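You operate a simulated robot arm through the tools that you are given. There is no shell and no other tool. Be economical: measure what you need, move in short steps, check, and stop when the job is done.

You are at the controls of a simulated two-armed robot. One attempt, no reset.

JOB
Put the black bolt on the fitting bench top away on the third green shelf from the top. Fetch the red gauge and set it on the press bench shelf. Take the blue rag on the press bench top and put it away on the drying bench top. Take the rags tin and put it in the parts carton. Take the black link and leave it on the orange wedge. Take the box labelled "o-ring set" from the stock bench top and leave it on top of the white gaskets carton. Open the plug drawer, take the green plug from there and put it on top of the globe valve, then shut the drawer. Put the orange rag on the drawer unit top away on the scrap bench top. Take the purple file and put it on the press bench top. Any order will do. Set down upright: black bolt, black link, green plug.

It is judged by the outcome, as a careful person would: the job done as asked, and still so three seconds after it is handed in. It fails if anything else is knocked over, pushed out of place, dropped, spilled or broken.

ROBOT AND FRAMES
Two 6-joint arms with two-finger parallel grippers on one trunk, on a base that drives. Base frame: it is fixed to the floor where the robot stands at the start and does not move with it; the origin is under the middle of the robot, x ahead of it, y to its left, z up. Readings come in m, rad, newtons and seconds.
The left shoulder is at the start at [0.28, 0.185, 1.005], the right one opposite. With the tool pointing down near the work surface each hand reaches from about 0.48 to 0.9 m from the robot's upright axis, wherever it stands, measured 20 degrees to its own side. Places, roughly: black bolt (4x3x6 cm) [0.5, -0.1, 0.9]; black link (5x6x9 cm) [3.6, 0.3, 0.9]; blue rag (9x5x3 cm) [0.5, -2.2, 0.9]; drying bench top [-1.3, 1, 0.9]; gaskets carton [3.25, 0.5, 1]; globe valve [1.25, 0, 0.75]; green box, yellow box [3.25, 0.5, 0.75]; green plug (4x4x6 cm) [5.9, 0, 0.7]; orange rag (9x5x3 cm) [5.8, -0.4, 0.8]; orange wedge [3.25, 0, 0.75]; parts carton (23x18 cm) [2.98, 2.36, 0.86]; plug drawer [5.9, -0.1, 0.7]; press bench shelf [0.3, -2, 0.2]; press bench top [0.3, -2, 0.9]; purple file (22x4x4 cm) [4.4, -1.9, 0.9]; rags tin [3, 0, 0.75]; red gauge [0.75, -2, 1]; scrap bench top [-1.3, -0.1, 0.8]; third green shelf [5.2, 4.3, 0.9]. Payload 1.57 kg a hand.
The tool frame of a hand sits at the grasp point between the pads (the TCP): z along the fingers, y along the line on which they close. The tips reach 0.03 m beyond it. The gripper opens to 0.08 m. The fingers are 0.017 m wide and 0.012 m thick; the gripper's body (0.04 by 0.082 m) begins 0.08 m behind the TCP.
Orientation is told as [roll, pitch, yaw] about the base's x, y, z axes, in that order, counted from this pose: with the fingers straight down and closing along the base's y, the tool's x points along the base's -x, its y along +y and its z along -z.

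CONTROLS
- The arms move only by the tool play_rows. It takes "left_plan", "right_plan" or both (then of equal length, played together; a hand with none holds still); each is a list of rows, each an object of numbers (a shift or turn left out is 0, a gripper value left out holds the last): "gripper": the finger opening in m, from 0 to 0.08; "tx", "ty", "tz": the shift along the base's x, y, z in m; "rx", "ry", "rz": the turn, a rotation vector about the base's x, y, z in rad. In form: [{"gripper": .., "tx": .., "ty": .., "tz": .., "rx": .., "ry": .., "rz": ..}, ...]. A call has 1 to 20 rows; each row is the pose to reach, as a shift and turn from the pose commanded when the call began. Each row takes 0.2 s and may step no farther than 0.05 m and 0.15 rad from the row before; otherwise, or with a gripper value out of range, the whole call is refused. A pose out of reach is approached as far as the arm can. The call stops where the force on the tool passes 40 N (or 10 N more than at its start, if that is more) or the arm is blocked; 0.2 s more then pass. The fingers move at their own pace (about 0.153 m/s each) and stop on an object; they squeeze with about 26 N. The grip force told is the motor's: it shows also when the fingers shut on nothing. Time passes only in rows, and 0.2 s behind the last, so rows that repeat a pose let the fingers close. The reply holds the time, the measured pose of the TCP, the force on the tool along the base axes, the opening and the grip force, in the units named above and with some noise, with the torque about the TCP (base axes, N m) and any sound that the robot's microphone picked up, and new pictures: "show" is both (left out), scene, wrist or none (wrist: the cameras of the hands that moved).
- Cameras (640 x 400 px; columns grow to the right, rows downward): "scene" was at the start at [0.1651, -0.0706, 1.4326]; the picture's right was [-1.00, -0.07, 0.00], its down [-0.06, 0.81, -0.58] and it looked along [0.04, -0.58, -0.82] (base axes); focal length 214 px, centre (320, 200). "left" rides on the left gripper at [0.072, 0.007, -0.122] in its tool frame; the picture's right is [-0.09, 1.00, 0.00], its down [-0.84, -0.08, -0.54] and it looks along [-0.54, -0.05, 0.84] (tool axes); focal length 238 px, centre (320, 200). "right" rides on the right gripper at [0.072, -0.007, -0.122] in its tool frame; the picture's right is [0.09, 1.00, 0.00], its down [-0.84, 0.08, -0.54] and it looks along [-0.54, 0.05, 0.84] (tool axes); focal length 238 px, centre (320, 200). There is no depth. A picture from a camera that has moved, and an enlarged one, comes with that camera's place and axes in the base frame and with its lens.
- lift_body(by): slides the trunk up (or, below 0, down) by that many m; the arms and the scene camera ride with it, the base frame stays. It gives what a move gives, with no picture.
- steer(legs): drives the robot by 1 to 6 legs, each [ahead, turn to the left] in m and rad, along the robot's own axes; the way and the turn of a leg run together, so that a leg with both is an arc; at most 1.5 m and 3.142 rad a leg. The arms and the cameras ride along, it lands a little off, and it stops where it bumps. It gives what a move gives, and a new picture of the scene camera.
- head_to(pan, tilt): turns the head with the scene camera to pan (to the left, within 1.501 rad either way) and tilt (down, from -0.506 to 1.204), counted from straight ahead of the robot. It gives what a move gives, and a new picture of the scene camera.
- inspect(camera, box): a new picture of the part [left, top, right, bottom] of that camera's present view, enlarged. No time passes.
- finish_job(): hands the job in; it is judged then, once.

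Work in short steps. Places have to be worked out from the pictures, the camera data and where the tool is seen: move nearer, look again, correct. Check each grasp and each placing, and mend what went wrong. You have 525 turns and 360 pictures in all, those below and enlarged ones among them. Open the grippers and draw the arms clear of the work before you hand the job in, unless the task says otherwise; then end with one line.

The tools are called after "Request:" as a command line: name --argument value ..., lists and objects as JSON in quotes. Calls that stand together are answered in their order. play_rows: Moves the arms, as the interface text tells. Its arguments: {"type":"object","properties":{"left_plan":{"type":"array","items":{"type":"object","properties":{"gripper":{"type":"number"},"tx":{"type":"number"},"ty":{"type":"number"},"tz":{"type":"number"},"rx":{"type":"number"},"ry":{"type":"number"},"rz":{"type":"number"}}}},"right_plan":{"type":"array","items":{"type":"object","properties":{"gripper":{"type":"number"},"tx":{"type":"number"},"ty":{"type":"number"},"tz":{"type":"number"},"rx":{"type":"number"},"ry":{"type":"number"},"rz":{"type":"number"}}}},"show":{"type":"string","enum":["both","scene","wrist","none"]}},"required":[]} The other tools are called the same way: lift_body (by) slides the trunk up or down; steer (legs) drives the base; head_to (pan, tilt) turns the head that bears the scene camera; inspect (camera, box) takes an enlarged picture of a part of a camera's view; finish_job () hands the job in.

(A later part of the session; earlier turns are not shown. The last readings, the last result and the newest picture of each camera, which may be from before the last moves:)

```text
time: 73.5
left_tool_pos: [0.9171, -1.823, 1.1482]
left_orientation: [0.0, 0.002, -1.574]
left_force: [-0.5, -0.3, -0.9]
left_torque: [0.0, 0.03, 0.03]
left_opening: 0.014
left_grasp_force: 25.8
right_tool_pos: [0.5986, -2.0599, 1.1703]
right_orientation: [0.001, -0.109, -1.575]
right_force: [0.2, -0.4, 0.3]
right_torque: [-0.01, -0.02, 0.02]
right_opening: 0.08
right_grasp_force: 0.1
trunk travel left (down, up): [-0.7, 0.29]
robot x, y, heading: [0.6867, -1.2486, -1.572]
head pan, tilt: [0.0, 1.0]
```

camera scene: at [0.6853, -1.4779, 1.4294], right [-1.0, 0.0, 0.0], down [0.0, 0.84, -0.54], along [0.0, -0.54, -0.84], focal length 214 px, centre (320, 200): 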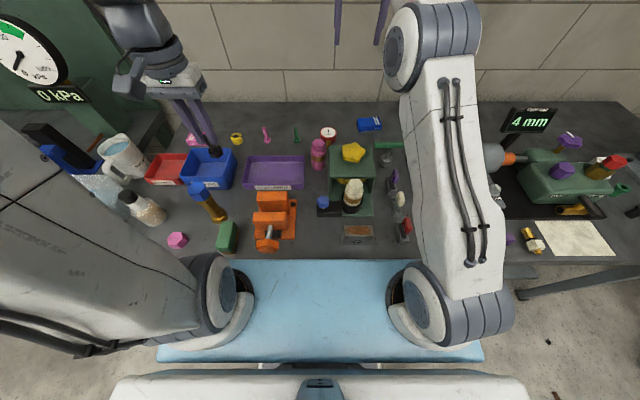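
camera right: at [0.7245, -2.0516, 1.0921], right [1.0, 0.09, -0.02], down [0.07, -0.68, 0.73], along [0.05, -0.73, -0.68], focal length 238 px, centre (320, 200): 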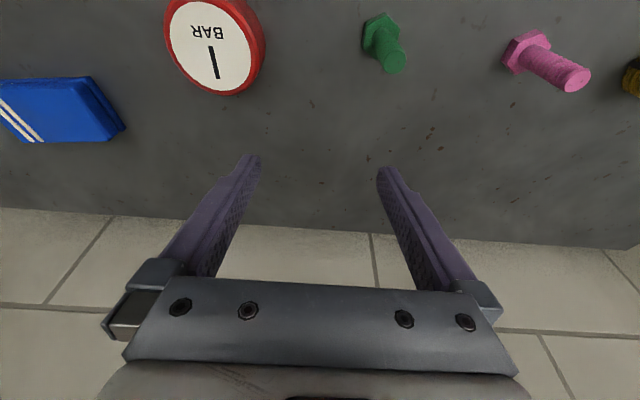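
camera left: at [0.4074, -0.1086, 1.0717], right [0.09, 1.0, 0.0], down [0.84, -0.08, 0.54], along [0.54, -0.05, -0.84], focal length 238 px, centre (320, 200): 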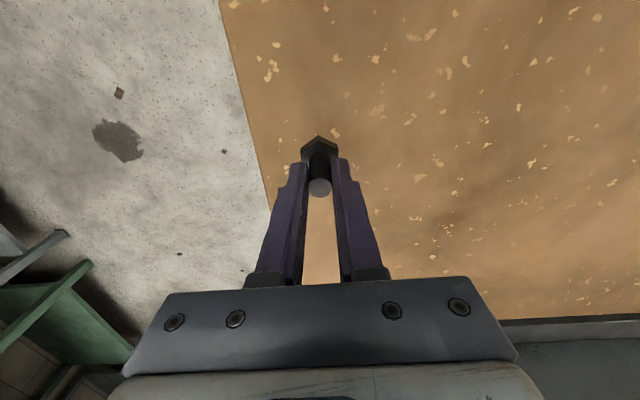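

Now it tracks. I approach the gauge from above with the elbow bent: first (0.653, -2.07, 1.05).

Request:
play_rows --right_plan '[{"tx": 0.02, "tz": -0.03, "rx": 0.05}, {"tx": 0.04, "tz": -0.06, "rx": 0.1}, {"tx": 0.054, "tz": -0.09, "rx": 0.109}, {"tx": 0.054, "tz": -0.12, "rx": 0.109}, {"tx": 0.054, "tz": -0.12, "rx": 0.109}]' --show "wrist"

```text
time: 74.7
left_tool_pos: [0.9172, -1.8224, 1.1483]
left_orientation: [-0.002, 0.0, -1.575]
left_force: [-0.3, 0.5, -1.4]
left_torque: [0.01, 0.01, 0.0]
left_opening: 0.0141
left_grasp_force: 26.3
right_tool_pos: [0.6521, -2.0609, 1.0468]
right_orientation: [0.004, 0.002, -1.574]
right_force: [0.1, -0.4, -0.2]
right_torque: [0.0, 0.02, 0.0]
right_opening: 0.0799
right_grasp_force: 0.2
trunk travel left (down, up): [-0.7, 0.29]
robot x, y, heading: [0.6848, -1.2515, -1.576]
head pan, tilt: [0.0, 1.0]
camera right: at [0.6444, -1.9894, 1.1701], right [1.0, 0.09, 0.0], down [0.07, -0.84, 0.54], along [0.05, -0.54, -0.84], focal length 238 px, centre (320, 200)
```

right: 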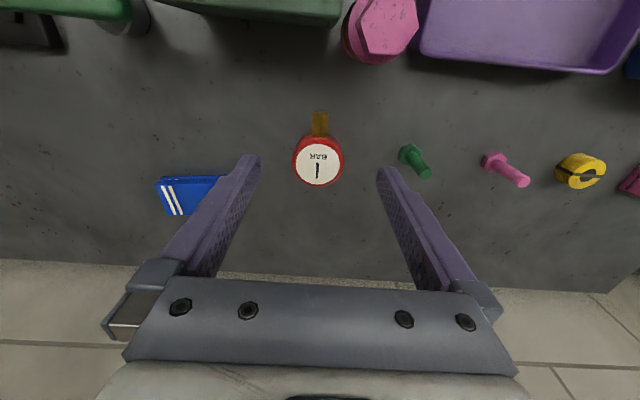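

The gauge is confirmed at (0.653, -2.11). I descend in steps.

Request:
play_rows --right_plan '[{"ty": -0.01, "tz": -0.04}, {"ty": -0.03, "tz": -0.08}, {"ty": -0.046, "tz": -0.11}, {"ty": -0.046, "tz": -0.14}, {"ty": -0.046, "tz": -0.148}, {"ty": -0.046, "tz": -0.148}]' --show "wrist"

```text
time: 75.9
left_tool_pos: [0.9179, -1.8222, 1.1481]
left_orientation: [0.0, 0.003, -1.572]
left_force: [0.6, -0.4, -1.0]
left_torque: [0.03, 0.0, -0.02]
left_opening: 0.014
left_grasp_force: 26.5
right_tool_pos: [0.6544, -2.1063, 0.9095]
right_orientation: [0.003, -0.007, -1.575]
right_force: [-0.6, 11.5, 15.9]
right_torque: [0.46, 0.69, -0.56]
right_opening: 0.0801
right_grasp_force: 0.0
trunk travel left (down, up): [-0.7, 0.29]
robot x, y, heading: [0.6865, -1.2468, -1.574]
head pan, tilt: [0.0, 1.0]
stopped in row 5 (right hand): the force on the tool passed its limit at 48 N (the readings are from after the stop); the commanded pose is now the measured one
camera right: at [0.6464, -2.0333, 1.0328], right [1.0, 0.09, 0.0], down [0.07, -0.83, 0.55], along [0.05, -0.55, -0.84], focal length 238 px, centre (320, 200)
```

right: 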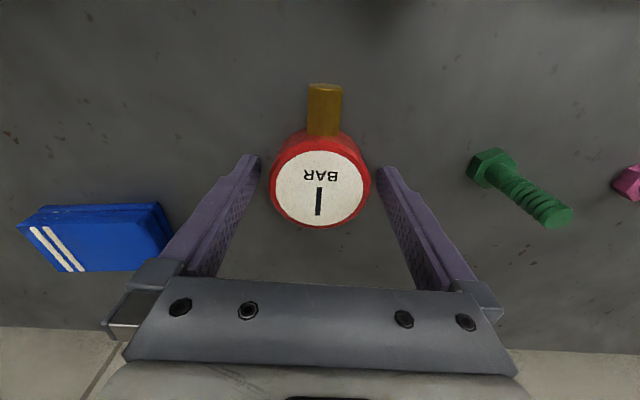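

Fingertips touched the bench (top ≈ 0.88) on either side of the disc. I rise 4 mm and close.

Request:
play_rows --right_plan '[{"tz": 0.005}, {"tz": 0.005, "gripper": 0.05}, {"tz": 0.005, "gripper": 0.03}, {"tz": 0.005, "gripper": 0.03}, {"tz": 0.005, "gripper": 0.03}]' --show "wrist"

```text
time: 77.1
left_tool_pos: [0.9163, -1.8233, 1.1474]
left_orientation: [0.0, 0.003, -1.575]
left_force: [-0.1, 0.0, -2.4]
left_torque: [0.0, -0.01, 0.03]
left_opening: 0.0144
left_grasp_force: 26.3
right_tool_pos: [0.6546, -2.108, 0.9122]
right_orientation: [0.002, -0.007, -1.574]
right_force: [0.7, -0.8, 0.4]
right_torque: [0.0, 0.01, 0.02]
right_opening: 0.0612
right_grasp_force: 25.9
trunk travel left (down, up): [-0.7, 0.29]
robot x, y, heading: [0.6849, -1.2463, -1.569]
head pan, tilt: [0.0, 1.0]
camera right: at [0.6465, -2.0347, 1.0348], right [1.0, 0.09, 0.0], down [0.07, -0.83, 0.55], along [0.05, -0.55, -0.84], focal length 238 px, centre (320, 200)
```

right: 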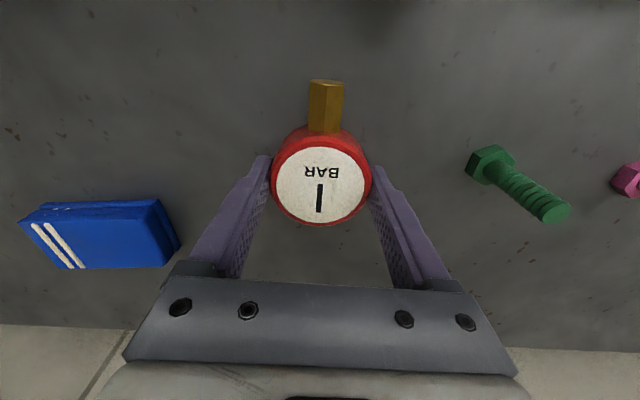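

It's gripped at 61 mm. I lift it, keeping the elbow bent, and bring it back.

Request:
play_rows --right_plan '[{"tz": 0.03}, {"tz": 0.06, "ty": 0.01}, {"tz": 0.1, "ty": 0.03}, {"tz": 0.14, "ty": 0.05}, {"tz": 0.18, "ty": 0.07}, {"tz": 0.22, "ty": 0.11}, {"tz": 0.22, "ty": 0.15}]' --show "wrist"

```text
refused: row 6 steps farther than a row can; nothing moved
```

Request:
play_rows --right_plan '[{"tz": 0.03}, {"tz": 0.06, "ty": 0.01}, {"tz": 0.1, "ty": 0.03}, {"tz": 0.14, "ty": 0.05}, {"tz": 0.18, "ty": 0.07}, {"tz": 0.21, "ty": 0.1}, {"tz": 0.22, "ty": 0.14}]' --show "wrist"

```text
time: 78.7
left_tool_pos: [0.9172, -1.823, 1.1483]
left_orientation: [0.001, 0.001, -1.574]
left_force: [-0.6, -0.5, -1.4]
left_torque: [0.04, -0.01, 0.0]
left_opening: 0.0138
left_grasp_force: 26.3
right_tool_pos: [0.6545, -1.9669, 1.1322]
right_orientation: [0.002, -0.007, -1.575]
right_force: [-0.4, 0.7, -1.9]
right_torque: [0.06, -0.03, -0.03]
right_opening: 0.061
right_grasp_force: 26.2
trunk travel left (down, up): [-0.7, 0.29]
robot x, y, heading: [0.6843, -1.251, -1.565]
head pan, tilt: [0.0, 1.0]
camera right: at [0.6467, -1.8955, 1.2549], right [1.0, 0.09, 0.0], down [0.07, -0.83, 0.55], along [0.05, -0.55, -0.84], focal length 238 px, centre (320, 200)
```

right: 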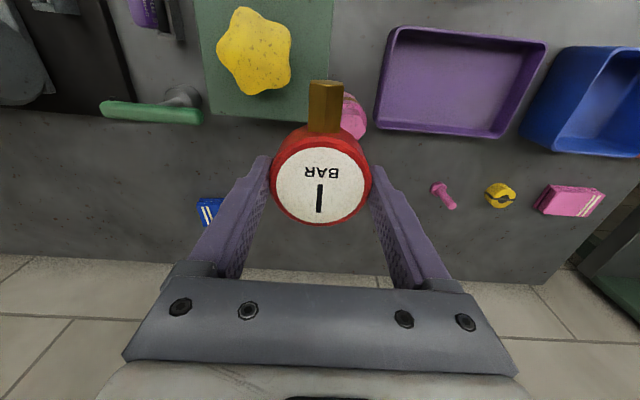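

The gauge is held. I back off and retract and raise the left hand (bolt) so the trunk can be lowered in front of the bench.

Request:
steer --legs '[[-0.25, 0]]'

Request:
play_rows --left_plan '[{"ty": 0.03, "tz": 0.03}, {"ty": 0.06, "tz": 0.06}, {"ty": 0.06, "tz": 0.1}]' --show "none"

Request:
head_to --pan 0 --tilt 0.75

```text
time: 80.5
left_tool_pos: [0.9171, -1.576, 1.1483]
left_orientation: [0.001, 0.002, -1.577]
left_force: [0.3, -0.8, -1.5]
left_torque: [0.02, 0.01, 0.0]
left_opening: 0.014
left_grasp_force: 25.9
right_tool_pos: [0.6537, -1.7201, 1.132]
right_orientation: [0.002, -0.008, -1.576]
right_force: [-0.6, 1.1, -2.6]
right_torque: [0.0, -0.01, 0.0]
right_opening: 0.0611
right_grasp_force: 25.7
trunk travel left (down, up): [-0.7, 0.29]
robot x, y, heading: [0.6886, -1.0, -1.575]
head pan, tilt: [0.0, 1.0]
camera scene: at [0.6855, -1.2303, 1.4294], right [-1.0, 0.01, 0.0], down [0.0, 0.84, -0.54], along [0.0, -0.54, -0.84], focal length 214 px, centre (320, 200)
```

scene: 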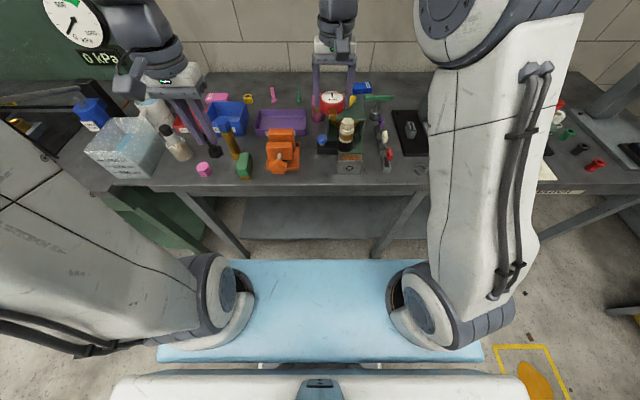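

```text
time: 81.3
left_tool_pos: [0.9188, -1.5173, 1.2489]
left_orientation: [0.001, 0.002, -1.58]
left_force: [0.0, -0.3, -0.6]
left_torque: [0.01, -0.01, 0.02]
left_opening: 0.0144
left_grasp_force: 25.2
right_tool_pos: [0.6544, -1.72, 1.1324]
right_orientation: [0.001, -0.006, -1.578]
right_force: [-0.1, 0.4, -1.4]
right_torque: [-0.01, -0.02, -0.02]
right_opening: 0.0611
right_grasp_force: 26.0
trunk travel left (down, up): [-0.7, 0.29]
robot x, y, heading: [0.6879, -0.9983, -1.575]
head pan, tilt: [0.0, 1.0]
```

```text
time: 82.1
left_tool_pos: [0.9195, -1.5186, 1.2484]
left_orientation: [0.001, 0.003, -1.578]
left_force: [-0.8, -0.3, 0.1]
left_torque: [-0.01, 0.0, -0.06]
left_opening: 0.0143
left_grasp_force: 26.4
right_tool_pos: [0.6528, -1.7201, 1.1323]
right_orientation: [0.001, -0.007, -1.577]
right_force: [0.2, 0.5, -1.1]
right_torque: [-0.02, 0.0, -0.03]
right_opening: 0.0611
right_grasp_force: 26.5
trunk travel left (down, up): [-0.7, 0.29]
robot x, y, heading: [0.6865, -1.001, -1.573]
head pan, tilt: [0.0, 0.75]
camera scene: at [0.6854, -1.2431, 1.4485], right [-1.0, 0.01, 0.0], down [0.0, 0.68, -0.73], along [0.0, -0.73, -0.68], focal length 214 px, centre (320, 200)
```

scene: 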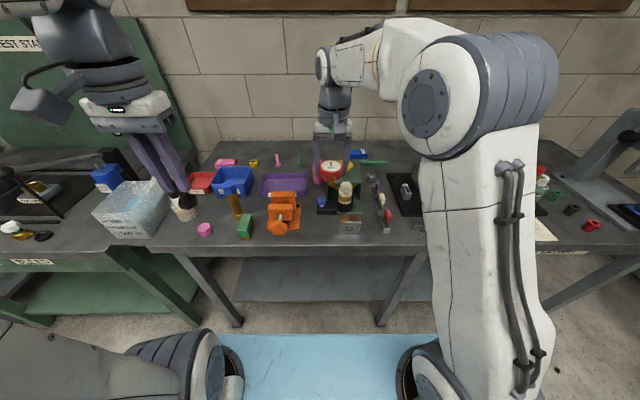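

I swing the left hand out to the side and retract the right hand in front of the bench edge before lowering.

Request:
play_rows --left_plan '[{"tx": 0.04, "ty": 0.02}, {"tx": 0.08, "ty": 0.04}, {"tx": 0.12, "ty": 0.06}, {"tx": 0.16, "ty": 0.08}, {"tx": 0.2, "ty": 0.1}, {"tx": 0.24, "ty": 0.12}, {"tx": 0.28, "ty": 0.14}]' --right_plan '[{"ty": 0.03}, {"ty": 0.06}, {"ty": 0.09}, {"ty": 0.12}, {"ty": 0.15}, {"ty": 0.18}, {"ty": 0.2}]' --show "scene"

```text
time: 83.7
left_tool_pos: [1.1967, -1.3757, 1.2499]
left_orientation: [0.001, 0.002, -1.578]
left_force: [0.7, 0.3, -1.7]
left_torque: [0.01, 0.01, 0.03]
left_opening: 0.014
left_grasp_force: 26.6
right_tool_pos: [0.6556, -1.5213, 1.1312]
right_orientation: [0.002, -0.006, -1.576]
right_force: [-1.0, 0.1, -0.6]
right_torque: [0.0, -0.02, 0.02]
right_opening: 0.0612
right_grasp_force: 26.5
trunk travel left (down, up): [-0.7, 0.29]
robot x, y, heading: [0.6879, -1.004, -1.577]
head pan, tilt: [0.0, 0.75]
camera scene: at [0.6853, -1.2433, 1.4486], right [-1.0, 0.01, 0.0], down [0.0, 0.68, -0.73], along [0.0, -0.73, -0.68], focal length 214 px, centre (320, 200)
```

scene: 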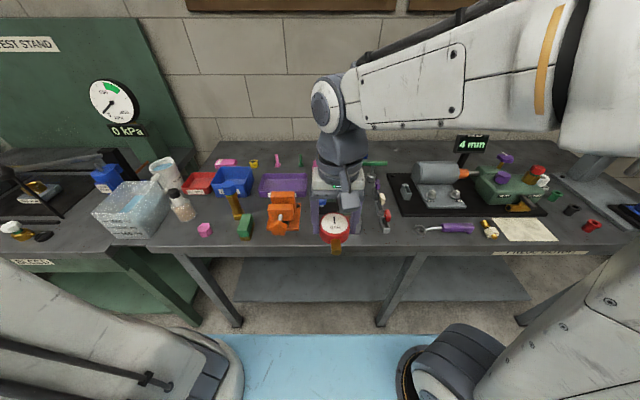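

I lower the trunk by 0.62 m.

Request:
lift_body --by -0.62

Request:
head_to --pan 0 --tilt 0.4

```text
refused: -0.62 is not a number from -0.4 to 0.4
```

```text
time: 84.5
left_tool_pos: [1.1962, -1.3764, 1.2475]
left_orientation: [0.0, 0.002, -1.578]
left_force: [-0.1, 0.7, -0.5]
left_torque: [0.02, 0.0, 0.0]
left_opening: 0.014
left_grasp_force: 26.0
right_tool_pos: [0.6549, -1.5218, 1.1324]
right_orientation: [0.003, -0.006, -1.575]
right_force: [0.9, -0.1, -2.1]
right_torque: [-0.01, -0.03, 0.0]
right_opening: 0.0611
right_grasp_force: 26.5
trunk travel left (down, up): [-0.7, 0.29]
robot x, y, heading: [0.6853, -1.0035, -1.574]
head pan, tilt: [0.0, 0.4]
camera scene: at [0.6854, -1.2529, 1.4796], right [-1.0, 0.01, 0.0], down [0.0, 0.39, -0.92], along [0.0, -0.92, -0.39], focal length 214 px, centre (320, 200)
```

scene: 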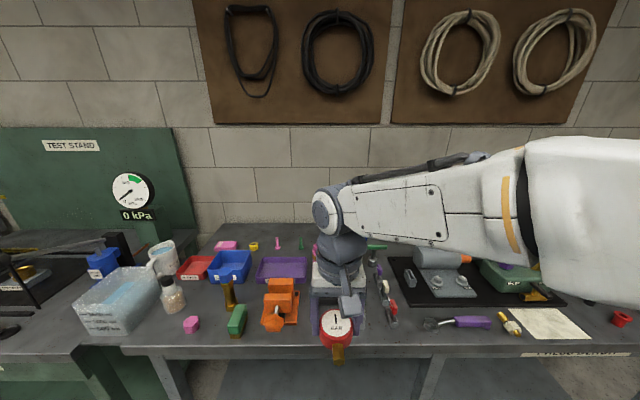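

Request:
lift_body --by -0.32

Request:
lift_body --by -0.32

Request:
head_to --pan 0 --tilt 0.5

```text
time: 87.7
left_tool_pos: [1.1962, -1.3749, 0.9304]
left_orientation: [-0.001, 0.0, -1.578]
left_force: [0.6, -0.2, -0.8]
left_torque: [0.0, 0.01, -0.01]
left_opening: 0.0143
left_grasp_force: 25.4
right_tool_pos: [0.6564, -1.5217, 0.8137]
right_orientation: [0.001, -0.008, -1.576]
right_force: [0.1, 0.2, -1.9]
right_torque: [-0.04, -0.02, -0.02]
right_opening: 0.0611
right_grasp_force: 26.0
trunk travel left (down, up): [-0.38, 0.61]
robot x, y, heading: [0.6843, -1.0015, -1.575]
head pan, tilt: [0.0, 0.4]
```

```text
time: 90.8
left_tool_pos: [1.196, -1.3763, 0.6102]
left_orientation: [-0.002, 0.002, -1.577]
left_force: [-0.6, 0.0, -1.4]
left_torque: [0.02, -0.01, -0.02]
left_opening: 0.014
left_grasp_force: 26.1
right_tool_pos: [0.6547, -1.5214, 0.4937]
right_orientation: [0.001, -0.007, -1.577]
right_force: [0.1, -0.5, -1.3]
right_torque: [-0.02, 0.0, 0.01]
right_opening: 0.0611
right_grasp_force: 25.8
trunk travel left (down, up): [-0.06, 0.93]
robot x, y, heading: [0.6848, -1.0001, -1.577]
head pan, tilt: [0.0, 0.4]
```

```text
time: 91.5
left_tool_pos: [1.1973, -1.3761, 0.6087]
left_orientation: [0.001, 0.001, -1.578]
left_force: [-0.5, 0.7, -1.1]
left_torque: [0.01, -0.01, 0.0]
left_opening: 0.0143
left_grasp_force: 26.0
right_tool_pos: [0.6558, -1.5221, 0.493]
right_orientation: [0.001, -0.007, -1.577]
right_force: [0.2, -0.3, -1.8]
right_torque: [-0.02, 0.03, 0.0]
right_opening: 0.0609
right_grasp_force: 26.0
trunk travel left (down, up): [-0.06, 0.93]
robot x, y, heading: [0.6852, -1.0043, -1.578]
head pan, tilt: [0.0, 0.499]
camera scene: at [0.6854, -1.2512, 0.8306], right [-1.0, 0.01, 0.0], down [0.0, 0.48, -0.88], along [0.0, -0.88, -0.48], focal length 214 px, centre (320, 200)
```

scene: 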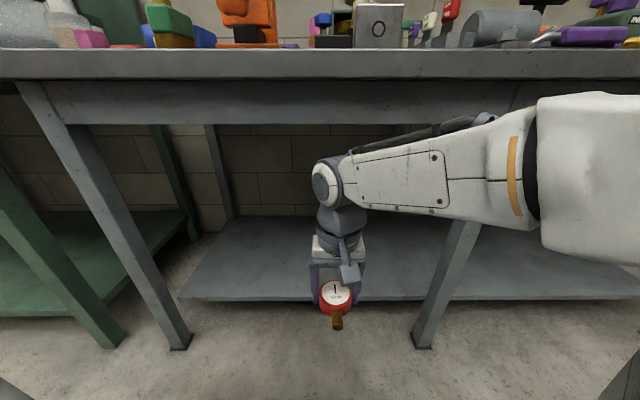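

Shelf is clear between the legs (x 0.32 and 1.19). I lower the right hand to z 0.32, then extend under the bench to y -1.85.

Request:
play_rows --right_plan '[{"tz": -0.05}, {"tz": -0.1}, {"tz": -0.15}, {"tz": -0.18}, {"tz": -0.18, "ty": -0.04}, {"tz": -0.18, "ty": -0.08}, {"tz": -0.18, "ty": -0.12}, {"tz": -0.18, "ty": -0.16}, {"tz": -0.18, "ty": -0.2}]' --show "both"

```text
time: 93.5
left_tool_pos: [1.196, -1.3756, 0.6098]
left_orientation: [-0.002, 0.001, -1.579]
left_force: [-0.8, 0.4, -1.4]
left_torque: [0.0, -0.01, -0.03]
left_opening: 0.0141
left_grasp_force: 26.2
right_tool_pos: [0.6541, -1.7224, 0.3114]
right_orientation: [0.003, -0.007, -1.578]
right_force: [0.8, 0.5, -1.4]
right_torque: [0.02, 0.0, 0.0]
right_opening: 0.0613
right_grasp_force: 26.0
trunk travel left (down, up): [-0.06, 0.93]
robot x, y, heading: [0.6865, -1.0033, -1.572]
head pan, tilt: [0.0, 0.499]
camera scene: at [0.6854, -1.2511, 0.8306], right [-1.0, 0.01, 0.0], down [0.0, 0.48, -0.88], along [0.0, -0.88, -0.48], focal length 214 px, centre (320, 200)
camera right: at [0.6471, -1.649, 0.4335], right [1.0, 0.09, 0.0], down [0.07, -0.83, 0.55], along [0.05, -0.55, -0.84], focal length 238 px, centre (320, 200)
```

scene: 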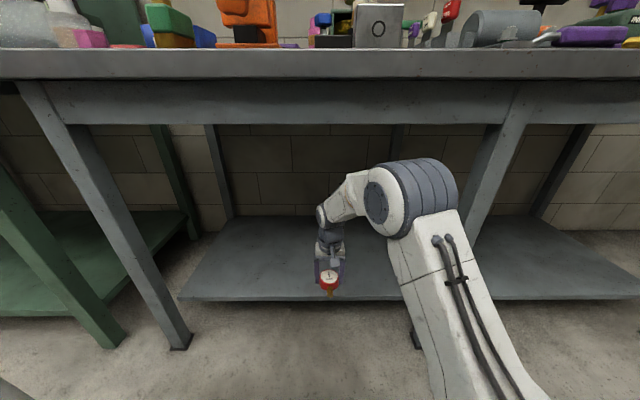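
right: 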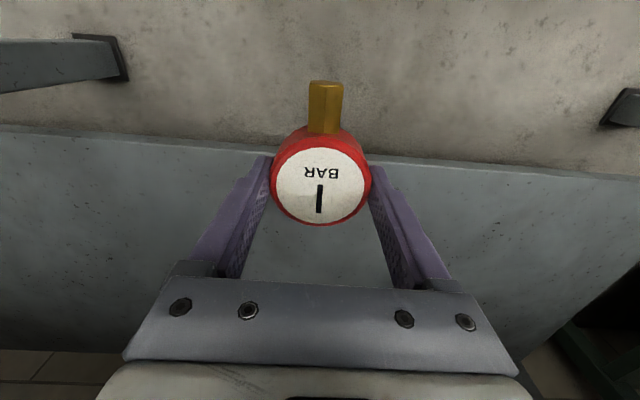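

Clear so far. I extend a further 0.13 m, then lower gently until contact.

Request:
play_rows --right_plan '[{"ty": -0.04}, {"ty": -0.08}, {"ty": -0.12}, {"ty": -0.13, "tz": -0.02}, {"ty": -0.13, "tz": -0.035}]' --show "both"

```text
time: 94.7
left_tool_pos: [1.1971, -1.3762, 0.609]
left_orientation: [0.0, 0.003, -1.578]
left_force: [0.1, -0.1, -1.3]
left_torque: [0.01, -0.02, -0.02]
left_opening: 0.014
left_grasp_force: 26.2
right_tool_pos: [0.6544, -1.8511, 0.2756]
right_orientation: [0.002, -0.007, -1.577]
right_force: [-0.4, -0.7, -1.0]
right_torque: [-0.01, 0.01, 0.01]
right_opening: 0.0612
right_grasp_force: 25.7
trunk travel left (down, up): [-0.06, 0.93]
robot x, y, heading: [0.6896, -1.0013, -1.577]
head pan, tilt: [0.0, 0.499]
camera scene: at [0.6854, -1.2511, 0.8305], right [-1.0, 0.01, 0.0], down [0.0, 0.48, -0.88], along [0.0, -0.88, -0.48], focal length 214 px, centre (320, 200)
camera right: at [0.6455, -1.7791, 0.3983], right [1.0, 0.09, 0.0], down [0.07, -0.83, 0.55], along [0.05, -0.55, -0.84], focal length 238 px, centre (320, 200)
```

scene: 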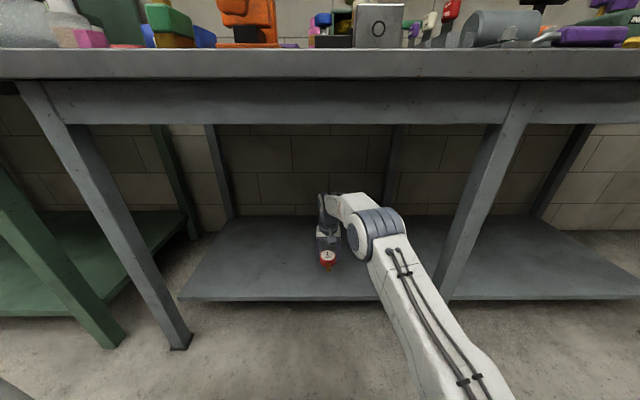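
right: 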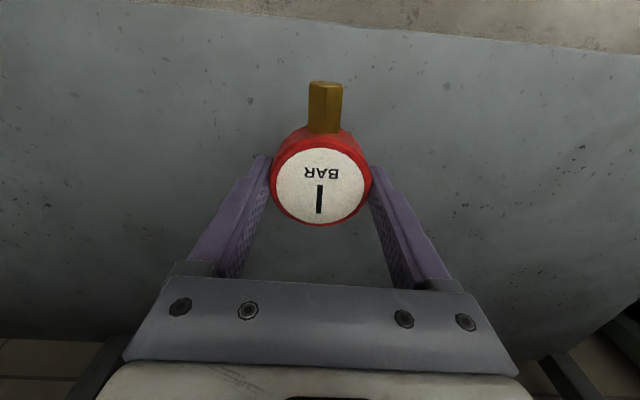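

I lower in small steps; the call stops at contact.

Request:
play_rows --right_plan '[{"tz": -0.01}, {"tz": -0.02}, {"tz": -0.025}, {"tz": -0.03}, {"tz": -0.034}]' --show "none"

```text
time: 95.9
left_tool_pos: [1.196, -1.3756, 0.6089]
left_orientation: [0.0, 0.0, -1.579]
left_force: [-0.3, 0.5, -0.9]
left_torque: [0.02, -0.05, 0.02]
left_opening: 0.014
left_grasp_force: 26.3
right_tool_pos: [0.6557, -1.8522, 0.2442]
right_orientation: [0.002, -0.007, -1.577]
right_force: [0.5, 0.2, -1.6]
right_torque: [0.02, 0.02, 0.04]
right_opening: 0.061
right_grasp_force: 26.2
trunk travel left (down, up): [-0.06, 0.93]
robot x, y, heading: [0.6862, -1.007, -1.577]
head pan, tilt: [0.0, 0.499]
```

Request:
play_rows --right_plan '[{"tz": -0.004}, {"tz": -0.008}, {"tz": -0.012}, {"tz": -0.016}, {"tz": -0.02}, {"tz": -0.024}, {"tz": -0.028}, {"tz": -0.032}, {"tz": -0.036}]' --show "none"

```text
time: 97.9
left_tool_pos: [1.1957, -1.3753, 0.6084]
left_orientation: [0.002, 0.002, -1.579]
left_force: [-0.6, 0.1, -1.6]
left_torque: [0.0, 0.01, 0.03]
left_opening: 0.0143
left_grasp_force: 25.5
right_tool_pos: [0.6552, -1.8513, 0.2081]
right_orientation: [0.001, -0.005, -1.577]
right_force: [0.0, -0.8, -1.3]
right_torque: [-0.01, -0.05, -0.02]
right_opening: 0.0611
right_grasp_force: 25.9
trunk travel left (down, up): [-0.06, 0.93]
robot x, y, heading: [0.6849, -1.0043, -1.58]
head pan, tilt: [0.0, 0.499]
```

Request:
play_rows --right_plan '[{"tz": -0.004}, {"tz": -0.008}, {"tz": -0.012}, {"tz": -0.016}, {"tz": -0.02}, {"tz": -0.024}, {"tz": -0.028}, {"tz": -0.032}, {"tz": -0.036}, {"tz": -0.04}]' --show "wrist"

```text
time: 99.3
left_tool_pos: [1.1969, -1.374, 0.6093]
left_orientation: [-0.001, 0.004, -1.578]
left_force: [0.2, 1.1, -1.1]
left_torque: [-0.01, 0.0, 0.01]
left_opening: 0.0142
left_grasp_force: 26.7
right_tool_pos: [0.6547, -1.852, 0.1903]
right_orientation: [0.001, -0.014, -1.578]
right_force: [-1.1, 5.8, 15.5]
right_torque: [0.39, 0.39, -0.08]
right_opening: 0.0609
right_grasp_force: 25.8
trunk travel left (down, up): [-0.06, 0.93]
robot x, y, heading: [0.6834, -0.9994, -1.577]
head pan, tilt: [0.0, 0.499]
stopped in row 7 (right hand): the force on the tool passed its limit at 45 N (the readings are from after the stop); the commanded pose is now the measured one
camera right: at [0.6473, -1.7792, 0.3125], right [1.0, 0.09, 0.0], down [0.07, -0.83, 0.55], along [0.05, -0.55, -0.83], focal length 238 px, centre (320, 200)
```

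right: 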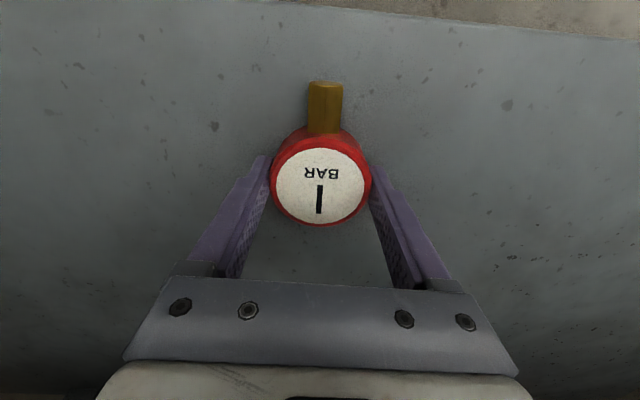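

Contact with the shelf at TCP z 0.19. I rise 2 mm, open and lift away.

Request:
play_rows --right_plan '[{"tz": 0.002}, {"tz": 0.002, "gripper": 0.08}, {"tz": 0.002, "gripper": 0.08}, {"tz": 0.03}, {"tz": 0.07}, {"tz": 0.1}]' --show "wrist"

```text
time: 100.7
left_tool_pos: [1.1959, -1.3759, 0.6091]
left_orientation: [0.001, 0.001, -1.578]
left_force: [0.2, 0.0, -0.7]
left_torque: [0.02, 0.0, -0.02]
left_opening: 0.0141
left_grasp_force: 26.3
right_tool_pos: [0.6556, -1.852, 0.2877]
right_orientation: [0.001, -0.011, -1.577]
right_force: [0.8, 0.5, -0.1]
right_torque: [-0.03, 0.03, 0.0]
right_opening: 0.08
right_grasp_force: 0.0
trunk travel left (down, up): [-0.06, 0.93]
robot x, y, heading: [0.6868, -1.0006, -1.575]
head pan, tilt: [0.0, 0.499]
camera right: at [0.6481, -1.7788, 0.4104], right [1.0, 0.09, 0.0], down [0.07, -0.83, 0.55], along [0.05, -0.55, -0.83], focal length 238 px, centre (320, 200)
```

right: 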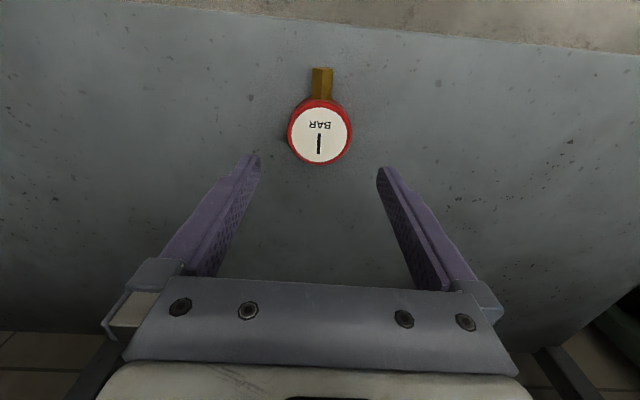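

The gauge sits on the shelf. I retract the arm, then raise the trunk 0.78 m (a bit higher than before, to give level reach to the rag).

Request:
play_rows --right_plan '[{"ty": 0.05}, {"ty": 0.1}, {"ty": 0.15}, {"ty": 0.2}, {"ty": 0.25}, {"ty": 0.3}, {"ty": 0.34}]' --show "none"

Request:
lift_body --by 0.4

Request:
lift_body --by 0.38

Request:
head_to --pan 0 --tilt 0.9

```text
time: 102.3
left_tool_pos: [1.1963, -1.3756, 0.6096]
left_orientation: [0.0, 0.002, -1.577]
left_force: [-0.1, 1.1, -1.4]
left_torque: [0.05, -0.01, 0.0]
left_opening: 0.0142
left_grasp_force: 25.7
right_tool_pos: [0.6566, -1.5116, 0.2849]
right_orientation: [0.002, -0.012, -1.577]
right_force: [0.1, 0.0, -0.2]
right_torque: [0.0, 0.01, -0.01]
right_opening: 0.0801
right_grasp_force: 0.1
trunk travel left (down, up): [-0.06, 0.93]
robot x, y, heading: [0.6852, -1.0029, -1.579]
head pan, tilt: [0.0, 0.499]
```

```text
time: 106.2
left_tool_pos: [1.1965, -1.3761, 1.0091]
left_orientation: [-0.001, 0.003, -1.578]
left_force: [0.0, 0.9, -1.3]
left_torque: [-0.01, -0.03, 0.02]
left_opening: 0.0144
left_grasp_force: 26.1
right_tool_pos: [0.6565, -1.5125, 0.6857]
right_orientation: [0.002, -0.01, -1.578]
right_force: [0.9, -0.4, 0.0]
right_torque: [-0.02, 0.01, 0.01]
right_opening: 0.0804
right_grasp_force: 0.0
trunk travel left (down, up): [-0.46, 0.53]
robot x, y, heading: [0.6855, -1.0017, -1.576]
head pan, tilt: [0.0, 0.499]
```

```text
time: 109.8
left_tool_pos: [1.1956, -1.3756, 1.3892]
left_orientation: [0.0, 0.0, -1.578]
left_force: [0.1, -0.1, -0.7]
left_torque: [0.02, 0.03, -0.01]
left_opening: 0.0143
left_grasp_force: 26.2
right_tool_pos: [0.6573, -1.5132, 1.0667]
right_orientation: [0.002, -0.009, -1.578]
right_force: [0.5, 1.0, 0.2]
right_torque: [0.02, -0.04, 0.0]
right_opening: 0.0801
right_grasp_force: 0.0
trunk travel left (down, up): [-0.84, 0.15]
robot x, y, heading: [0.6862, -1.0007, -1.575]
head pan, tilt: [0.0, 0.499]
```

```text
time: 110.7
left_tool_pos: [1.1966, -1.3763, 1.3889]
left_orientation: [0.0, 0.001, -1.58]
left_force: [-0.6, -1.2, -1.3]
left_torque: [-0.01, -0.01, 0.01]
left_opening: 0.0144
left_grasp_force: 25.7
right_tool_pos: [0.6565, -1.5132, 1.0665]
right_orientation: [0.001, -0.01, -1.577]
right_force: [0.6, -1.0, 0.0]
right_torque: [-0.02, -0.03, -0.01]
right_opening: 0.0801
right_grasp_force: 0.0
trunk travel left (down, up): [-0.84, 0.15]
robot x, y, heading: [0.6855, -0.9988, -1.576]
head pan, tilt: [0.0, 0.901]
camera scene: at [0.6854, -1.2357, 1.5767], right [-1.0, 0.01, 0.0], down [0.0, 0.78, -0.62], along [0.0, -0.62, -0.78], focal length 214 px, centre (320, 200)
```

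scene: 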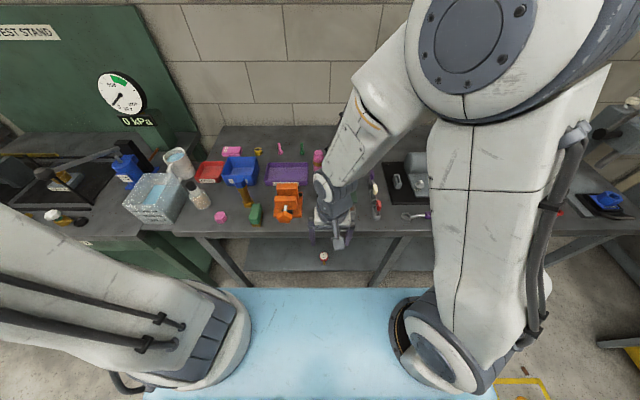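

I raise the right hand, yaw it 90° so the fingers close along y (the rag's narrow side), and drive back up to the bench.

Request:
play_rows --right_plan '[{"tz": 0.04, "rz": 0.13}, {"tz": 0.08, "rz": 0.26}, {"tz": 0.12, "rz": 0.39}, {"tz": 0.14, "rz": 0.52}, {"tz": 0.14, "rz": 0.65}, {"tz": 0.14, "rz": 0.78}, {"tz": 0.14, "rz": 0.91}, {"tz": 0.14, "rz": 1.04}, {"tz": 0.14, "rz": 1.17}, {"tz": 0.14, "rz": 1.3}, {"tz": 0.14, "rz": 1.43}, {"tz": 0.14, "rz": 1.57}]' --show "none"

Request:
steer --legs '[[0.25, 0]]'

```text
time: 113.3
left_tool_pos: [1.1966, -1.3753, 1.3905]
left_orientation: [0.001, 0.004, -1.577]
left_force: [-0.1, 0.1, -0.9]
left_torque: [0.0, -0.03, 0.0]
left_opening: 0.0145
left_grasp_force: 25.8
right_tool_pos: [0.6562, -1.5134, 1.2046]
right_orientation: [0.001, -0.011, -0.006]
right_force: [-0.1, 0.7, 0.2]
right_torque: [-0.02, 0.01, 0.01]
right_opening: 0.0802
right_grasp_force: 0.2
trunk travel left (down, up): [-0.84, 0.15]
robot x, y, heading: [0.6866, -1.0015, -1.577]
head pan, tilt: [0.0, 0.901]
```

```text
time: 115.1
left_tool_pos: [1.1963, -1.6268, 1.3882]
left_orientation: [0.0, 0.002, -1.575]
left_force: [0.4, 0.8, -1.7]
left_torque: [-0.03, 0.02, -0.03]
left_opening: 0.0145
left_grasp_force: 26.4
right_tool_pos: [0.6565, -1.7662, 1.2054]
right_orientation: [0.003, -0.01, -0.004]
right_force: [0.1, 1.2, -0.9]
right_torque: [-0.02, 0.0, -0.02]
right_opening: 0.0801
right_grasp_force: 0.0
trunk travel left (down, up): [-0.84, 0.15]
robot x, y, heading: [0.6831, -1.2551, -1.571]
head pan, tilt: [0.0, 0.901]
camera scene: at [0.6854, -1.4887, 1.5767], right [-1.0, 0.0, 0.0], down [0.0, 0.78, -0.62], along [0.0, -0.62, -0.78], focal length 214 px, centre (320, 200)
```

scene: 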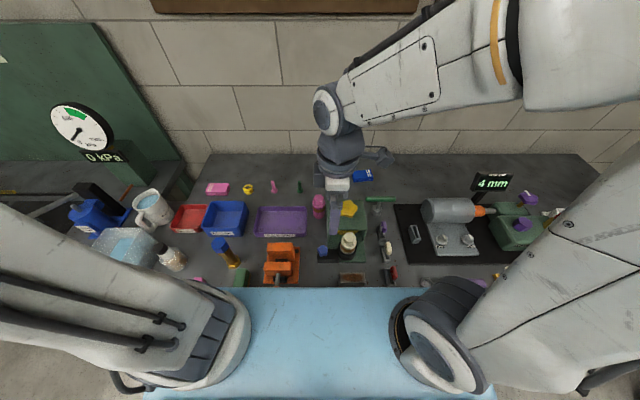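

I bring the right hand near the rag, staying high, and look.

Request:
play_rows --right_plan '[{"tx": -0.03, "ty": -0.04}, {"tx": -0.06, "ty": -0.08}, {"tx": -0.09, "ty": -0.12}, {"tx": -0.12, "ty": -0.16}, {"tx": -0.15, "ty": -0.2, "tz": -0.0}, {"tx": -0.165, "ty": -0.24, "tz": -0.02}, {"tx": -0.17, "ty": -0.28, "tz": -0.05}, {"tx": -0.17, "ty": -0.31, "tz": -0.08}]' --show "both"

```text
refused: row 7 steps farther than a row can; nothing moved
```

Request:
play_rows --right_plan '[{"tx": -0.03, "ty": -0.04}, {"tx": -0.06, "ty": -0.08}, {"tx": -0.09, "ty": -0.12}, {"tx": -0.12, "ty": -0.16}, {"tx": -0.15, "ty": -0.2, "tz": -0.0}, {"tx": -0.165, "ty": -0.24, "tz": -0.02}, {"tx": -0.17, "ty": -0.27, "tz": -0.05}, {"tx": -0.17, "ty": -0.3, "tz": -0.08}]' --show "both"

```text
time: 116.9
left_tool_pos: [1.1969, -1.6264, 1.3896]
left_orientation: [0.0, 0.004, -1.573]
left_force: [0.3, 0.1, -1.2]
left_torque: [0.03, 0.0, 0.01]
left_opening: 0.0144
left_grasp_force: 26.4
right_tool_pos: [0.4859, -2.0694, 1.1271]
right_orientation: [0.001, -0.01, -0.004]
right_force: [1.0, 0.3, 0.5]
right_torque: [-0.04, 0.03, -0.02]
right_opening: 0.0801
right_grasp_force: 0.1
trunk travel left (down, up): [-0.84, 0.15]
robot x, y, heading: [0.6839, -1.2579, -1.574]
head pan, tilt: [0.0, 0.901]
camera scene: at [0.6853, -1.4889, 1.5767], right [-1.0, 0.0, 0.0], down [0.0, 0.78, -0.62], along [0.0, -0.62, -0.78], focal length 214 px, centre (320, 200)
camera right: at [0.412, -2.0763, 1.2484], right [-0.09, 1.0, 0.0], down [0.83, 0.07, 0.55], along [0.55, 0.05, -0.83], focal length 238 px, centre (320, 200)
```

scene: 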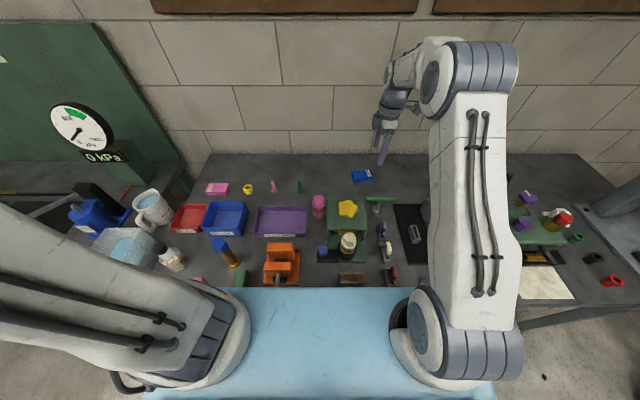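
right: 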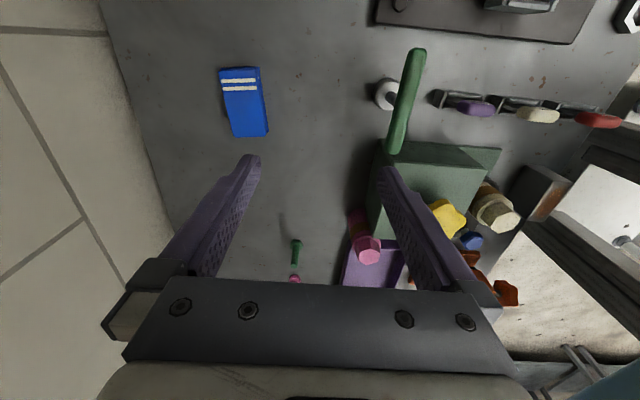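

The rag is centred at about (0.491, -2.172), yawed ~0.09. I descend over it.

Request:
play_rows --right_plan '[{"ty": -0.02, "tz": -0.04, "rz": 0.05}, {"ty": -0.05, "tz": -0.07, "rz": 0.09}, {"tx": 0.005, "ty": -0.08, "tz": -0.1, "rz": 0.09}, {"tx": 0.005, "ty": -0.103, "tz": -0.13, "rz": 0.09}, {"tx": 0.005, "ty": -0.103, "tz": -0.16, "rz": 0.09}, {"tx": 0.005, "ty": -0.103, "tz": -0.16, "rz": 0.09}]' --show "wrist"

```text
time: 118.3
left_tool_pos: [1.1973, -1.6278, 1.3887]
left_orientation: [0.001, 0.002, -1.574]
left_force: [0.2, 0.4, -1.6]
left_torque: [0.02, 0.01, 0.04]
left_opening: 0.0143
left_grasp_force: 26.6
right_tool_pos: [0.4915, -2.1543, 0.9671]
right_orientation: [0.002, -0.01, 0.087]
right_force: [1.4, 0.2, 0.6]
right_torque: [0.01, -0.02, -0.01]
right_opening: 0.08
right_grasp_force: 0.1
right hand out of reach, approached as far as the arm can: row 4, 5, 6
trunk travel left (down, up): [-0.84, 0.15]
robot x, y, heading: [0.6874, -1.2583, -1.574]
head pan, tilt: [0.0, 0.901]
camera right: at [0.4183, -2.1677, 1.0906], right [-0.18, 0.98, 0.0], down [0.82, 0.15, 0.55], along [0.54, 0.1, -0.83], focal length 238 px, centre (320, 200)
```

right: 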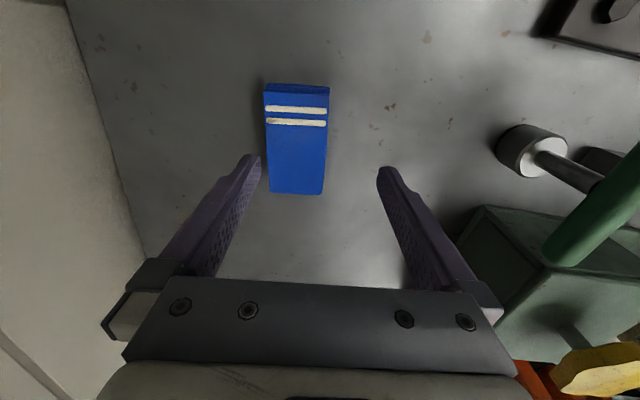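

The arm is at full reach, 1.6 cm short in y. I creep the base forward 1.6 cm.

Request:
steer --legs '[[0.016, 0]]'

Request:
play_rows --right_plan '[{"tz": -0.02}, {"tz": -0.04}, {"tz": -0.04}]' --show "both"

```text
time: 119.1
left_tool_pos: [1.1954, -1.6431, 1.3897]
left_orientation: [0.0, 0.002, -1.574]
left_force: [-0.9, 0.2, -1.7]
left_torque: [-0.02, 0.01, 0.0]
left_opening: 0.014
left_grasp_force: 25.8
right_tool_pos: [0.4922, -2.1699, 0.9693]
right_orientation: [0.002, -0.011, 0.087]
right_force: [0.2, -0.9, 0.5]
right_torque: [-0.01, 0.0, 0.02]
right_opening: 0.08
right_grasp_force: 0.0
trunk travel left (down, up): [-0.84, 0.15]
robot x, y, heading: [0.6867, -1.2714, -1.572]
head pan, tilt: [0.0, 0.901]
camera scene: at [0.6854, -1.5047, 1.5767], right [-1.0, 0.0, 0.0], down [0.0, 0.78, -0.62], along [0.0, -0.62, -0.78], focal length 214 px, centre (320, 200)
```

scene: 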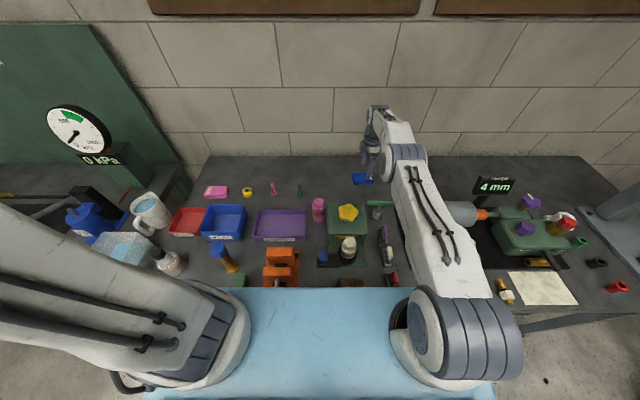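

```text
time: 119.9
left_tool_pos: [1.1972, -1.6434, 1.3885]
left_orientation: [0.0, 0.002, -1.575]
left_force: [-0.2, -0.6, -0.7]
left_torque: [0.05, 0.03, 0.0]
left_opening: 0.0142
left_grasp_force: 25.8
right_tool_pos: [0.4904, -2.1677, 0.927]
right_orientation: [0.002, -0.01, 0.087]
right_force: [-0.9, -0.7, 0.5]
right_torque: [0.0, -0.01, 0.02]
right_opening: 0.08
right_grasp_force: 0.0
right hand out of reach, approached as far as the arm can: row 2
trunk travel left (down, up): [-0.84, 0.15]
robot x, y, heading: [0.6852, -1.2705, -1.576]
head pan, tilt: [0.0, 0.901]
camera scene: at [0.6854, -1.5054, 1.5767], right [-1.0, 0.0, 0.0], down [0.0, 0.78, -0.62], along [0.0, -0.62, -0.78], focal length 214 px, centre (320, 200)
camera right: at [0.4177, -2.1809, 1.0511], right [-0.18, 0.98, 0.0], down [0.82, 0.15, 0.55], along [0.54, 0.1, -0.83], focal length 238 px, centre (320, 200)
```

scene: 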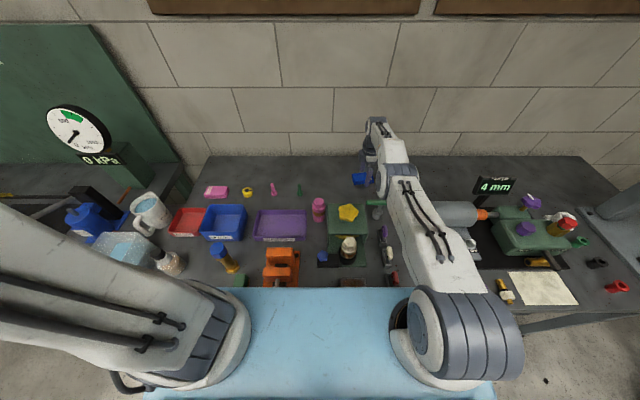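
right: 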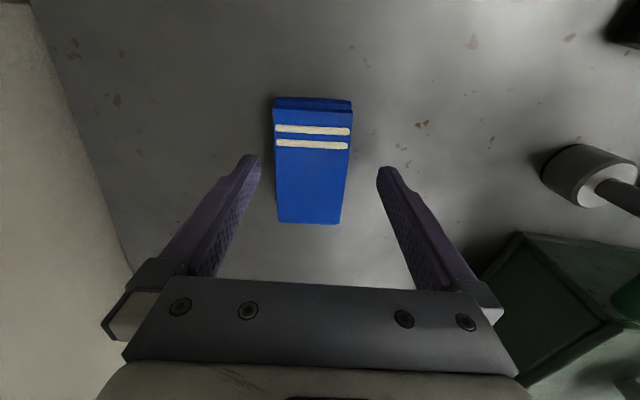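

Well centred. I go down 12 mm more and close.

Request:
play_rows --right_plan '[{"tz": -0.011}, {"tz": -0.011, "gripper": 0.03}, {"tz": -0.011, "gripper": 0.0}, {"tz": -0.011, "gripper": 0.0}]' --show "wrist"

```text
time: 120.9
left_tool_pos: [1.1973, -1.6434, 1.3893]
left_orientation: [0.002, 0.001, -1.574]
left_force: [-0.1, -0.4, 0.0]
left_torque: [0.01, -0.05, 0.02]
left_opening: 0.0141
left_grasp_force: 25.7
right_tool_pos: [0.4907, -2.1677, 0.9184]
right_orientation: [0.003, -0.011, 0.089]
right_force: [-1.0, 0.3, 0.4]
right_torque: [-0.02, 0.11, 0.0]
right_opening: 0.0487
right_grasp_force: 25.9
right hand out of reach, approached as far as the arm can: row 1, 2, 3, 4
trunk travel left (down, up): [-0.84, 0.15]
robot x, y, heading: [0.6896, -1.2694, -1.573]
head pan, tilt: [0.0, 0.901]
camera right: at [0.4172, -2.1793, 1.0411], right [-0.18, 0.98, 0.0], down [0.82, 0.15, 0.55], along [0.54, 0.1, -0.83], focal length 238 px, centre (320, 200)
```

right: 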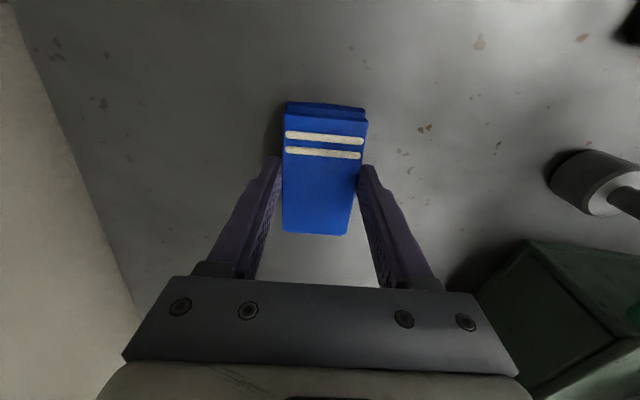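

It's gripped. I lift with the trunk, to avoid arm singularities, and then back off.

Request:
lift_body --by 0.14

Request:
steer --legs '[[-0.45, 0]]'

Request:
inspect --camera "right" --box '[0, 0, 640, 400]'

```text
time: 122.6
left_tool_pos: [1.1978, -1.6445, 1.5279]
left_orientation: [0.001, 0.002, -1.574]
left_force: [-0.7, -0.2, -1.2]
left_torque: [0.0, -0.02, -0.05]
left_opening: 0.0143
left_grasp_force: 26.5
right_tool_pos: [0.4906, -2.1665, 1.0582]
right_orientation: [0.001, -0.01, 0.088]
right_force: [-1.0, -0.2, -0.3]
right_torque: [-0.02, -0.02, 0.0]
right_opening: 0.0487
right_grasp_force: 26.4
trunk travel left (down, up): [-0.98, 0.01]
robot x, y, heading: [0.6845, -1.2689, -1.57]
head pan, tilt: [0.0, 0.901]
```

```text
time: 125.3
left_tool_pos: [1.1972, -1.1967, 1.5286]
left_orientation: [-0.001, 0.002, -1.575]
left_force: [0.7, 0.6, -1.4]
left_torque: [0.01, 0.0, 0.03]
left_opening: 0.0143
left_grasp_force: 26.1
right_tool_pos: [0.4904, -1.7183, 1.0584]
right_orientation: [0.002, -0.013, 0.084]
right_force: [-0.7, 1.0, -1.7]
right_torque: [-0.01, 0.0, -0.01]
right_opening: 0.049
right_grasp_force: 26.1
trunk travel left (down, up): [-0.98, 0.01]
robot x, y, heading: [0.6866, -0.8246, -1.578]
head pan, tilt: [0.0, 0.901]
camera scene: at [0.6861, -1.0578, 1.7167], right [-1.0, 0.0, 0.0], down [0.0, 0.78, -0.62], along [0.0, -0.62, -0.78], focal length 214 px, centre (320, 200)
```

scene: 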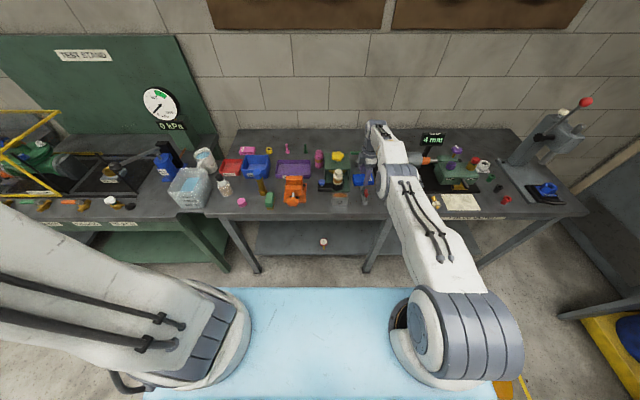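

```text
1.00 times, centred on (320, 200) of right (not enlarged: the box is as wide or as high as the picture)
camera zoom: at [0.4168, -1.7315, 1.181], right [-0.18, 0.98, 0.0], down [0.82, 0.15, 0.55], along [0.54, 0.1, -0.83], focal length 238 px, centre (320, 200)
```

zoom: 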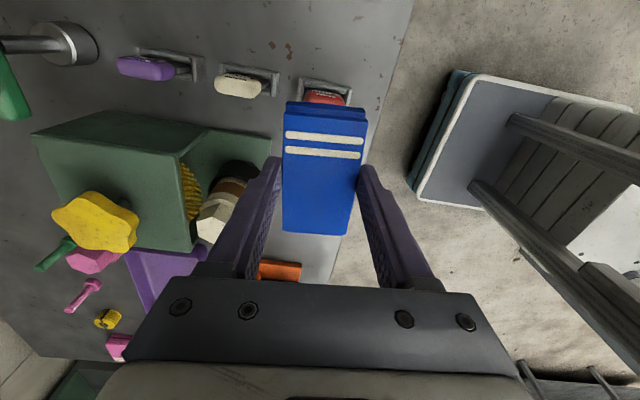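

I unbend the right arm, moving up and then inward, before driving to the drying bench.

Request:
play_rows --right_plan '[{"tz": 0.05}, {"tz": 0.1}, {"tz": 0.15}, {"tz": 0.2, "ty": 0.0}, {"tz": 0.2, "ty": 0.04}, {"tz": 0.2, "ty": 0.08}]' --show "none"

Request:
play_rows --right_plan '[{"tz": -0.03, "ty": 0.03}, {"tz": -0.06, "ty": 0.06}, {"tz": -0.06, "ty": 0.1}, {"tz": -0.06, "ty": 0.14}, {"tz": -0.06, "ty": 0.18}]' --show "none"

```text
time: 126.7
left_tool_pos: [1.1972, -1.1967, 1.5294]
left_orientation: [0.001, 0.001, -1.574]
left_force: [0.5, -0.5, -1.7]
left_torque: [0.0, -0.01, 0.0]
left_opening: 0.0142
left_grasp_force: 25.7
right_tool_pos: [0.4875, -1.7154, 1.2575]
right_orientation: [0.002, -0.011, 0.087]
right_force: [-0.4, -0.7, -0.4]
right_torque: [0.01, -0.02, 0.01]
right_opening: 0.049
right_grasp_force: 26.4
right hand out of reach, approached as far as the arm can: row 1, 2, 3, 5, 6
trunk travel left (down, up): [-0.98, 0.01]
robot x, y, heading: [0.6866, -0.8236, -1.569]
head pan, tilt: [0.0, 0.901]
```

```text
time: 127.9
left_tool_pos: [1.1971, -1.1961, 1.5294]
left_orientation: [0.001, 0.002, -1.575]
left_force: [-0.9, 0.2, -2.1]
left_torque: [0.04, 0.01, 0.0]
left_opening: 0.0141
left_grasp_force: 26.0
right_tool_pos: [0.4859, -1.7197, 1.2331]
right_orientation: [0.004, -0.01, 0.087]
right_force: [0.2, -1.3, -0.4]
right_torque: [0.01, -0.01, 0.01]
right_opening: 0.0491
right_grasp_force: 25.3
right hand out of reach, approached as far as the arm can: row 1, 2, 3, 4, 5
trunk travel left (down, up): [-0.98, 0.01]
robot x, y, heading: [0.6875, -0.8254, -1.579]
head pan, tilt: [0.0, 0.901]
```

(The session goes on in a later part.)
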